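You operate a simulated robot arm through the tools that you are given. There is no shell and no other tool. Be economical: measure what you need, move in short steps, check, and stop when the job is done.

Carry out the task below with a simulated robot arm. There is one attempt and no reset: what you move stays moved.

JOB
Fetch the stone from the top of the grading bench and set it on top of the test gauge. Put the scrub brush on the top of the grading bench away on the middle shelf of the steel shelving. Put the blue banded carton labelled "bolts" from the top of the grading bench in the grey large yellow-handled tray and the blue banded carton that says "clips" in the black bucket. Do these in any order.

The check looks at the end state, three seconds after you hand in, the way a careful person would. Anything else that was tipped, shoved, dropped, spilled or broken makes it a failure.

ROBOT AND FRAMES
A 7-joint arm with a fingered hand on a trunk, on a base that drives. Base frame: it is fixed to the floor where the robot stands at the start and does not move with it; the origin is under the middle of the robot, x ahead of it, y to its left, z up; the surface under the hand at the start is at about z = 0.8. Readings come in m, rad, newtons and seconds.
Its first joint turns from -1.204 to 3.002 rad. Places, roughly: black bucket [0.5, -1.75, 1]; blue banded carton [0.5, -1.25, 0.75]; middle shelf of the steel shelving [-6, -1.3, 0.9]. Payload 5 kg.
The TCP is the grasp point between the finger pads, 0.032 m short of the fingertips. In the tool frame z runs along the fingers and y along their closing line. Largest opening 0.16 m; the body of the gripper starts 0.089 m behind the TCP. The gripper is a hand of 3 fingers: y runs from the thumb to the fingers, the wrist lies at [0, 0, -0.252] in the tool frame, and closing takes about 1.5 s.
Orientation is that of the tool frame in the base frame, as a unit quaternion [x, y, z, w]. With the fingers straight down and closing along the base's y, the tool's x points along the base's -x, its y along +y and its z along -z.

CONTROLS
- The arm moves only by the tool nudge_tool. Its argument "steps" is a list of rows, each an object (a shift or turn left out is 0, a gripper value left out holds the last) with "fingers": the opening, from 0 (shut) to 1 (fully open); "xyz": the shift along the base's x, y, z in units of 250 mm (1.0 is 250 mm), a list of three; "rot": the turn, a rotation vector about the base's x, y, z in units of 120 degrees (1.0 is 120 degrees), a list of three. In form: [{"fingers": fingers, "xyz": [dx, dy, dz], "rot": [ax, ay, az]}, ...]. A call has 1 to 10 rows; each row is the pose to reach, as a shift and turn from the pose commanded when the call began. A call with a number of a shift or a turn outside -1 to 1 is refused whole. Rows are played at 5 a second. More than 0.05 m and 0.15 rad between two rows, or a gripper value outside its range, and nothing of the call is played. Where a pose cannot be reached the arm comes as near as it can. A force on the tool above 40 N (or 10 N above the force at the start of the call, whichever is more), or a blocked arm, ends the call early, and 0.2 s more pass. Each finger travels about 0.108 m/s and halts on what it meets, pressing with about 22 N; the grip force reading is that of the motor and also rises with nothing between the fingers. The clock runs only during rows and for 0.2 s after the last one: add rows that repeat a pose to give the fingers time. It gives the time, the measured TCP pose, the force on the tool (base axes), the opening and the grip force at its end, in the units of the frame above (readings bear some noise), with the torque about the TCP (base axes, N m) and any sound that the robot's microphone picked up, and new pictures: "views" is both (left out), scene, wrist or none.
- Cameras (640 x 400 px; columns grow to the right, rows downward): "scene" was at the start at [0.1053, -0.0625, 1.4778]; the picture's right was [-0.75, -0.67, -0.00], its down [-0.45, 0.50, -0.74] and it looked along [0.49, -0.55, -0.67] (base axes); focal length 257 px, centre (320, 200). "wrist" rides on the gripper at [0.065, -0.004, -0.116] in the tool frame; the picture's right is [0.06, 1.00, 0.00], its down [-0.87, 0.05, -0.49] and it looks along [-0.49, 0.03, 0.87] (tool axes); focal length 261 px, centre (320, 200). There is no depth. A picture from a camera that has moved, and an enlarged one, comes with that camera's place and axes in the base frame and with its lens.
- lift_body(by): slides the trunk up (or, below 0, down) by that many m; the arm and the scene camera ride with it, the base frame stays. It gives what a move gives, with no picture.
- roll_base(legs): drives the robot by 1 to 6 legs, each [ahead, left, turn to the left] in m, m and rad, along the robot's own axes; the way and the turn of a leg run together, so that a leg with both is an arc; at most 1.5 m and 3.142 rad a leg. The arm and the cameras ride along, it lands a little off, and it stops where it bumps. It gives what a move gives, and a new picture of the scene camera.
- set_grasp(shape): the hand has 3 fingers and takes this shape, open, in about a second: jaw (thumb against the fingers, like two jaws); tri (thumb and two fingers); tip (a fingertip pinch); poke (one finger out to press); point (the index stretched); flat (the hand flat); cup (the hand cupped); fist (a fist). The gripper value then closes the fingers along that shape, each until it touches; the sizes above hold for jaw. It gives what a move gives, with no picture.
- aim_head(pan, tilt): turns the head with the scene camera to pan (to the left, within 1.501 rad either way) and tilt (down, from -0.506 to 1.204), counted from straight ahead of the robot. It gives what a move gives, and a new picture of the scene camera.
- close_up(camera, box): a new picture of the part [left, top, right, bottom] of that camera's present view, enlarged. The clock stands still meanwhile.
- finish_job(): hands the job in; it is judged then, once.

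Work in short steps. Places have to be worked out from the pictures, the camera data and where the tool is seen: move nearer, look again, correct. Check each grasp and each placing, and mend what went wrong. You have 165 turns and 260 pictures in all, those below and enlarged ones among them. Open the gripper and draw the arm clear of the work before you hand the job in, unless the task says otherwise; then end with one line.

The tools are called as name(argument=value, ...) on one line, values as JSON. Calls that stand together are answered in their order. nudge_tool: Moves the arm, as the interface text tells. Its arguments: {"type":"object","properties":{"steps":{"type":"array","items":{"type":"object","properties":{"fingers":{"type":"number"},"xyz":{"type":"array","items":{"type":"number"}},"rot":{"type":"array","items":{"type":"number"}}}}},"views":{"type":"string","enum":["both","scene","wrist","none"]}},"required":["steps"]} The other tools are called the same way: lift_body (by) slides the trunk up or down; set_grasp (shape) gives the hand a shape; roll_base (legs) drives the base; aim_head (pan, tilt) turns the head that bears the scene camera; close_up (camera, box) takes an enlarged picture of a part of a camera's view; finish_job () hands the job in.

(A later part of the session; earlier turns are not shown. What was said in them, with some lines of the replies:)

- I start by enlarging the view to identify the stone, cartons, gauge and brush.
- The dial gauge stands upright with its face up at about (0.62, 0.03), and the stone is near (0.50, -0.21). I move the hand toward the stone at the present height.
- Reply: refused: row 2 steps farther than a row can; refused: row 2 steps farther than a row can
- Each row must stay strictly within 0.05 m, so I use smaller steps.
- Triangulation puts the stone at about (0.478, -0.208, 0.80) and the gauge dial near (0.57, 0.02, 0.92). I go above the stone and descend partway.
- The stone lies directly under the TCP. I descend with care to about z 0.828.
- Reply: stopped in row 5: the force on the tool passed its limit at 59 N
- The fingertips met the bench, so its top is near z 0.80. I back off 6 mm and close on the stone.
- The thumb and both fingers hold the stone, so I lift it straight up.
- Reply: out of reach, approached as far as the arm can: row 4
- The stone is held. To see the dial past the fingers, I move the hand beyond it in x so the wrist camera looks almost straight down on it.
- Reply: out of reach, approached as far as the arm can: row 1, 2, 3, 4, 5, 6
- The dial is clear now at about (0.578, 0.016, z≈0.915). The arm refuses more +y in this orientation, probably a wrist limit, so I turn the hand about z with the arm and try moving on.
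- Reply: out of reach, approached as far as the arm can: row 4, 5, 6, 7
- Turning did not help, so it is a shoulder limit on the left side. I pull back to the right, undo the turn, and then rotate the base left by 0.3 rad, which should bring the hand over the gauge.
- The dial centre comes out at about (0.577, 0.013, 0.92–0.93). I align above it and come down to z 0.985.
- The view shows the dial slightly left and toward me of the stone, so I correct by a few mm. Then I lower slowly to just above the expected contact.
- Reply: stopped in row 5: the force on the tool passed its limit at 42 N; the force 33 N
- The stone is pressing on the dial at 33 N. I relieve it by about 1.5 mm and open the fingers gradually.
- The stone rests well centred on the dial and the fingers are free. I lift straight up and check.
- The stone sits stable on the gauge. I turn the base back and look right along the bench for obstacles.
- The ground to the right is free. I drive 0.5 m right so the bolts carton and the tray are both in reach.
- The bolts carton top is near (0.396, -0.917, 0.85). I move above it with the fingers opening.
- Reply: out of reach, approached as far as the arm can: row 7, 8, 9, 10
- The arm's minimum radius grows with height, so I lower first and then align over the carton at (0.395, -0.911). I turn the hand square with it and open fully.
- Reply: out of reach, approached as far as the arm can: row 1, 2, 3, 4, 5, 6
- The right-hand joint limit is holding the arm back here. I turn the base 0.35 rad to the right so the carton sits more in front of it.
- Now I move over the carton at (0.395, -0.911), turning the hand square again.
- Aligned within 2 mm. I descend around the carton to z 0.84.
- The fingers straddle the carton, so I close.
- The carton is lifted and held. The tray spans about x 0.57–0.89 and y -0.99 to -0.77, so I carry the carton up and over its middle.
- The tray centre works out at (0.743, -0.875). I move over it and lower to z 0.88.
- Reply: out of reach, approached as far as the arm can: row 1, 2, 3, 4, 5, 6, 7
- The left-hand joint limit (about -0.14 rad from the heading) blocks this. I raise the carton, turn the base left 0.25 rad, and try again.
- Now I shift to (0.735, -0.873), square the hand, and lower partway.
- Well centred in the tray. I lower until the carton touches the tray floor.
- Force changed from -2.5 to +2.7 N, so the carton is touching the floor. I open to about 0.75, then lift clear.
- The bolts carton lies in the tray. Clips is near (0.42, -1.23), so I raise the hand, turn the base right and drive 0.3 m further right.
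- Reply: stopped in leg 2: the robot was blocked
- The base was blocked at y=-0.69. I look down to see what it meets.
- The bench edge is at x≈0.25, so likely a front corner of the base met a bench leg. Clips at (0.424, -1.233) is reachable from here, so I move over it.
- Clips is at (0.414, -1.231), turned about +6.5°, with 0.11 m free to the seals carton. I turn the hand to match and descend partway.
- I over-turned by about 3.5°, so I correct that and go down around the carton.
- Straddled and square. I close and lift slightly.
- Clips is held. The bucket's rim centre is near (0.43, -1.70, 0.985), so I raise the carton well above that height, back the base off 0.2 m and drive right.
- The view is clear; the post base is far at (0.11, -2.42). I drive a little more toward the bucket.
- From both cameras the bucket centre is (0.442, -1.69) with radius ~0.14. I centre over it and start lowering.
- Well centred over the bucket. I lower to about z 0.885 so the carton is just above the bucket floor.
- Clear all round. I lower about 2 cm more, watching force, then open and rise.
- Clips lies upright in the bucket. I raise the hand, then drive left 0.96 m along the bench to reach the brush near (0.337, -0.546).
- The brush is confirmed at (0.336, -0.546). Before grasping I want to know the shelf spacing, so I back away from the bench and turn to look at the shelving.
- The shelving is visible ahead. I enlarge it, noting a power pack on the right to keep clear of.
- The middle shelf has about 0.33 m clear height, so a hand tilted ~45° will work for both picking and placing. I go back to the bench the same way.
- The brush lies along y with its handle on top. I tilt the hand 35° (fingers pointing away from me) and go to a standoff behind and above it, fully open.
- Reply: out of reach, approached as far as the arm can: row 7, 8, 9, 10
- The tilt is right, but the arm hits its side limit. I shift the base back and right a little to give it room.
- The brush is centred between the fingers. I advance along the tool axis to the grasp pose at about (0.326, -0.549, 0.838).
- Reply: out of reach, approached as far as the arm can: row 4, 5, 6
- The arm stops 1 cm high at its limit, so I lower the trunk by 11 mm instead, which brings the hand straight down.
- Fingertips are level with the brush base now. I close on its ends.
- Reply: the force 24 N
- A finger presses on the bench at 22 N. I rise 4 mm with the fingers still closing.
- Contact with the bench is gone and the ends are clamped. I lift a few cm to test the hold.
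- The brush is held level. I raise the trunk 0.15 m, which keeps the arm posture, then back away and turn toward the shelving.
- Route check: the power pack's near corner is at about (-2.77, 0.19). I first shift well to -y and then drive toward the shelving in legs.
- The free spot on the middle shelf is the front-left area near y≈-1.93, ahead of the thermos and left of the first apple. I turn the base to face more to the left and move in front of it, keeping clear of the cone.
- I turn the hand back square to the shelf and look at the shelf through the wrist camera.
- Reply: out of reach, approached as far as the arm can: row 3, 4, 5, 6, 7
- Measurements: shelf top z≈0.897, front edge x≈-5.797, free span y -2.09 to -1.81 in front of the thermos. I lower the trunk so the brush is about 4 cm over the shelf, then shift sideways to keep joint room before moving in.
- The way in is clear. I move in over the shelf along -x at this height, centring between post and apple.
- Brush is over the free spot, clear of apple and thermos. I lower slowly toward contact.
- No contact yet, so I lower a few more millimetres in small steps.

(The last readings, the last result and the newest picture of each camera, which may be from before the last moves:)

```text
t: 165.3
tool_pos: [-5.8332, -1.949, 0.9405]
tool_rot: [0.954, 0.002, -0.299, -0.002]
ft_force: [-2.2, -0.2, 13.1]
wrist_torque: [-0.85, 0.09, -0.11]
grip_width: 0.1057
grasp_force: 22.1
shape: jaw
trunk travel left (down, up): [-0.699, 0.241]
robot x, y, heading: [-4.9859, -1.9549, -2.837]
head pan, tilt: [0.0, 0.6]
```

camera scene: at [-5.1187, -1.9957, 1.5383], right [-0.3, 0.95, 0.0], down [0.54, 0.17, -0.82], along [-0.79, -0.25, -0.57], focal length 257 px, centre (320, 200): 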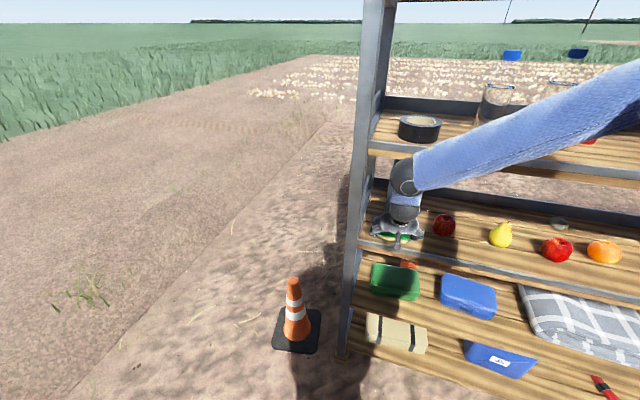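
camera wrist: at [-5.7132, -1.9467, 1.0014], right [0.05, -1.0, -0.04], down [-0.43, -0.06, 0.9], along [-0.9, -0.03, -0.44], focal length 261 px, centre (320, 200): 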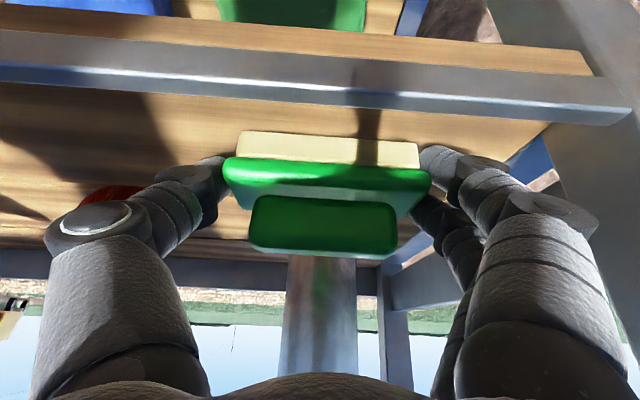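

Contact at 13 N on the finger side, so the brush is within a millimetre or two of the shelf. I ease up 1 mm and open moderately.

nudge_tool(steps=[{"xyz": [0, 0, 0.006]}, {"xyz": [0, 0, 0.006], "fingers": 0.7}, {"xyz": [0, 0, 0.006], "fingers": 0.78}, {"xyz": [0, 0, 0.006], "fingers": 0.8}, {"xyz": [0, 0, 0.006], "fingers": 0.8}])

```text
t: 166.5
tool_pos: [-5.8325, -1.9496, 0.9401]
tool_rot: [0.954, 0.001, -0.299, -0.003]
ft_force: [0.7, 3.8, 9.1]
wrist_torque: [-0.49, -0.02, 0.08]
grip_width: 0.1258
grasp_force: 0.0
shape: jaw
trunk travel left (down, up): [-0.699, 0.241]
robot x, y, heading: [-4.9846, -1.9557, -2.838]
head pan, tilt: [0.0, 0.6]
camera scene: at [-5.1179, -1.9953, 1.5383], right [-0.3, 0.95, 0.0], down [0.54, 0.17, -0.83], along [-0.79, -0.25, -0.56], focal length 257 px, centre (320, 200)
camera wrist: at [-5.7126, -1.9467, 0.9973], right [0.05, -1.0, -0.04], down [-0.43, -0.06, 0.9], along [-0.9, -0.03, -0.44], focal length 261 px, centre (320, 200)
```

scene: 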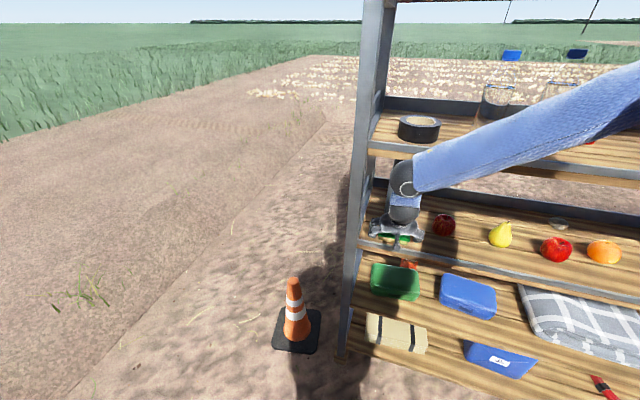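
wrist: 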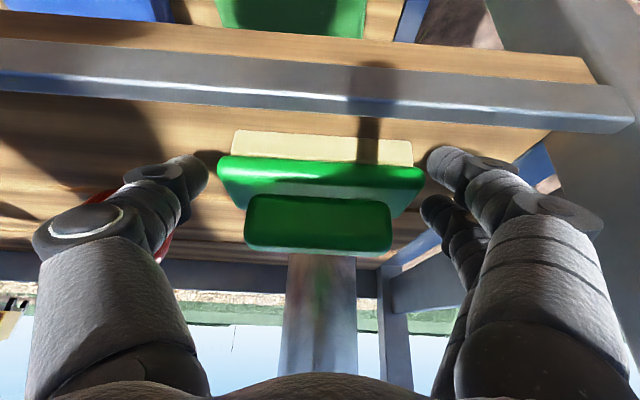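

The brush rests on the shelf and both sides are free. I withdraw up and out along the tool axis.

nudge_tool(steps=[{"xyz": [0.0, 0, 0.03]}, {"xyz": [0.06, 0, 0.1]}, {"xyz": [0.13, 0, 0.2]}, {"xyz": [0.25, 0, 0.28]}, {"xyz": [0.4, 0, 0.32]}, {"xyz": [0.58, 0, 0.34]}, {"xyz": [0.76, 0, 0.34]}, {"xyz": [0.76, 0, 0.34]}])

close_up(camera="wrist", box=[160, 40, 480, 280])

```text
t: 168.3
tool_pos: [-5.6435, -1.9492, 1.0233]
tool_rot: [0.955, 0.003, -0.298, -0.001]
ft_force: [0.6, 0.4, 2.0]
wrist_torque: [-0.01, 0.0, 0.0]
grip_width: 0.1278
grasp_force: 0.1
shape: jaw
trunk travel left (down, up): [-0.699, 0.241]
robot x, y, heading: [-4.9817, -1.9567, -2.834]
head pan, tilt: [0.0, 0.6]
camera scene: at [-5.1182, -1.9957, 1.5384], right [-0.3, 0.95, 0.0], down [0.54, 0.17, -0.83], along [-0.79, -0.25, -0.56], focal length 257 px, centre (320, 200)
camera wrist: at [-5.5235, -1.9468, 1.0818], right [0.05, -1.0, -0.04], down [-0.43, -0.06, 0.9], along [-0.9, -0.03, -0.44], focal length 261 px, centre (320, 200)
```

scene: 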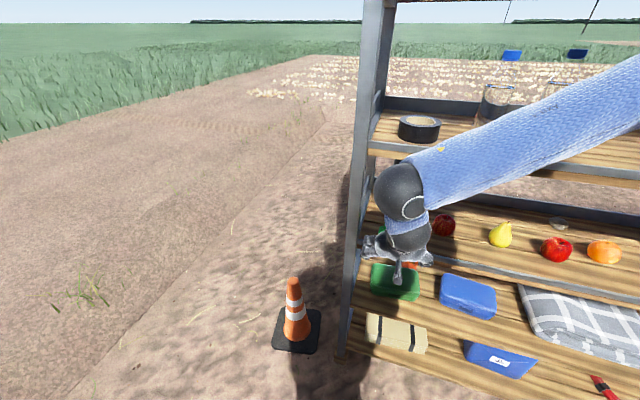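
wrist: 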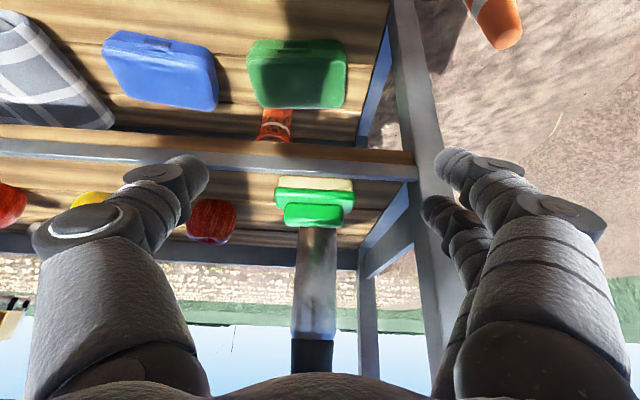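

```text
1.67 times, centred on (320, 160) of wrist
camera zoom: at [-5.5235, -1.9468, 1.0818], right [0.05, -1.0, -0.04], down [-0.43, -0.06, 0.9], along [-0.9, -0.03, -0.44], focal length 434 px, centre (320, 267)
```

zoom: 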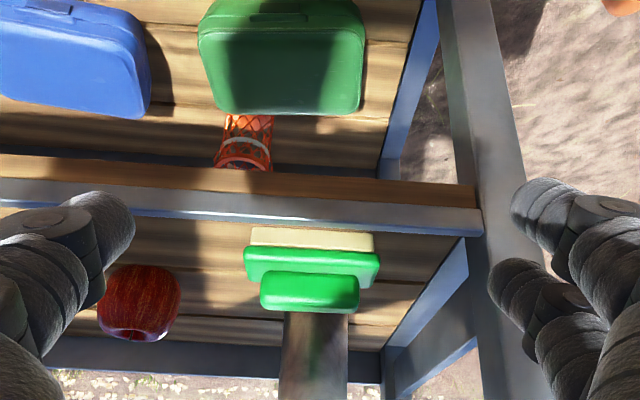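

The brush stands properly on the middle shelf, with nothing else disturbed. I back away from the shelving and open the hand.

roll_base(legs=[[-0.5, 0, 0]])

nudge_tool(steps=[{"fingers": 1.0}, {"fingers": 1.0}], views="scene")

close_up(camera="scene", box=[300, 60, 640, 300])

```text
t: 171.2
tool_pos: [-5.1662, -1.8013, 1.0239]
tool_rot: [0.955, 0.004, -0.298, -0.001]
ft_force: [-0.2, -0.4, 0.6]
wrist_torque: [0.0, 0.03, 0.0]
grip_width: 0.1276
grasp_force: 0.1
shape: jaw
trunk travel left (down, up): [-0.699, 0.241]
robot x, y, heading: [-4.5079, -1.8036, -2.837]
head pan, tilt: [0.0, 0.6]
camera scene: at [-4.6402, -1.8448, 1.5384], right [-0.3, 0.95, 0.0], down [0.54, 0.17, -0.83], along [-0.79, -0.25, -0.56], focal length 257 px, centre (320, 200)
```

scene: 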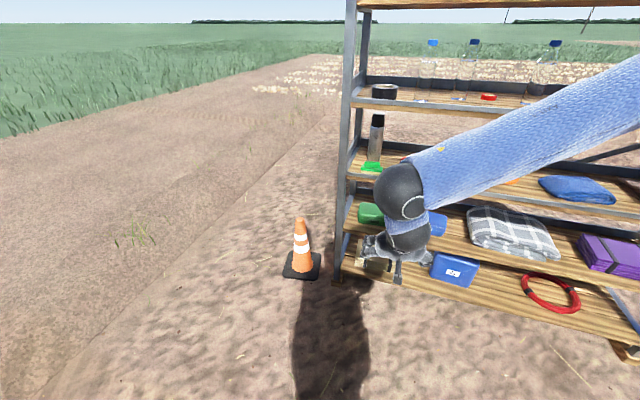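

```text
t: 171.8
tool_pos: [-5.1665, -1.8012, 1.0231]
tool_rot: [0.955, 0.004, -0.297, -0.001]
ft_force: [0.2, 0.7, -0.2]
wrist_torque: [0.01, 0.02, 0.0]
grip_width: 0.1598
grasp_force: 0.1
shape: jaw
trunk travel left (down, up): [-0.699, 0.241]
robot x, y, heading: [-4.5082, -1.8026, -2.836]
head pan, tilt: [0.0, 0.6]
camera scene: at [-4.6411, -1.8451, 1.5383], right [-0.3, 0.95, 0.0], down [0.54, 0.17, -0.82], along [-0.79, -0.25, -0.57], focal length 257 px, centre (320, 200)
```

scene: 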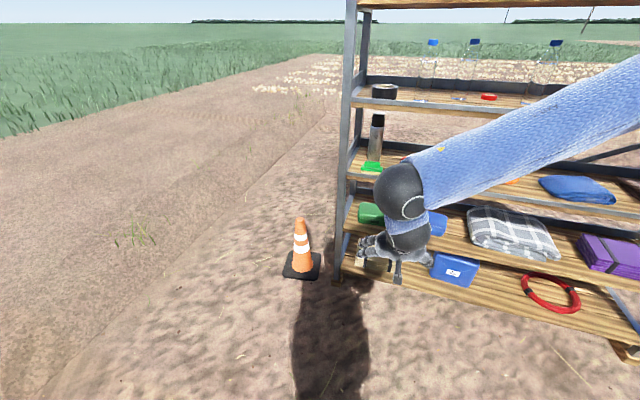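

```text
1.67 times, centred on (470, 180) of scene
camera zoom: at [-4.6411, -1.8451, 1.5383], right [-0.3, 0.95, 0.0], down [0.54, 0.17, -0.82], along [-0.79, -0.25, -0.57], focal length 428 px, centre (70, 233)
```

zoom: 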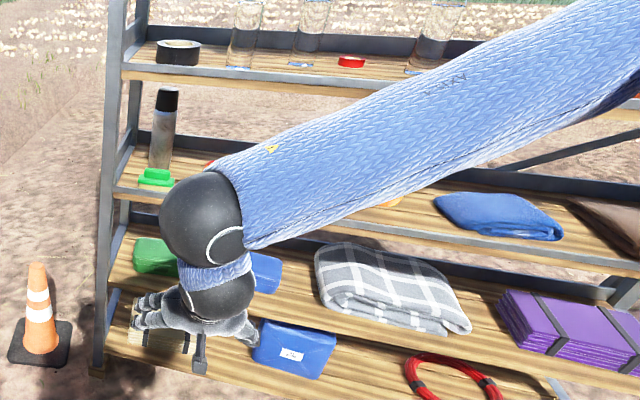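

Everything is in place: the stone is on the gauge, bolts is in the tray, clips is in the bucket and the brush is on the middle shelf. The hand is open and clear, so I hand in.

finish_job()

```text
The job is handed in.
```

The job is handed in: the stone is on the test gauge, the bolts carton is in the yellow-handled tray, the clips carton is in the black bucket, and the scrub brush is on the middle shelf of the steel shelving.
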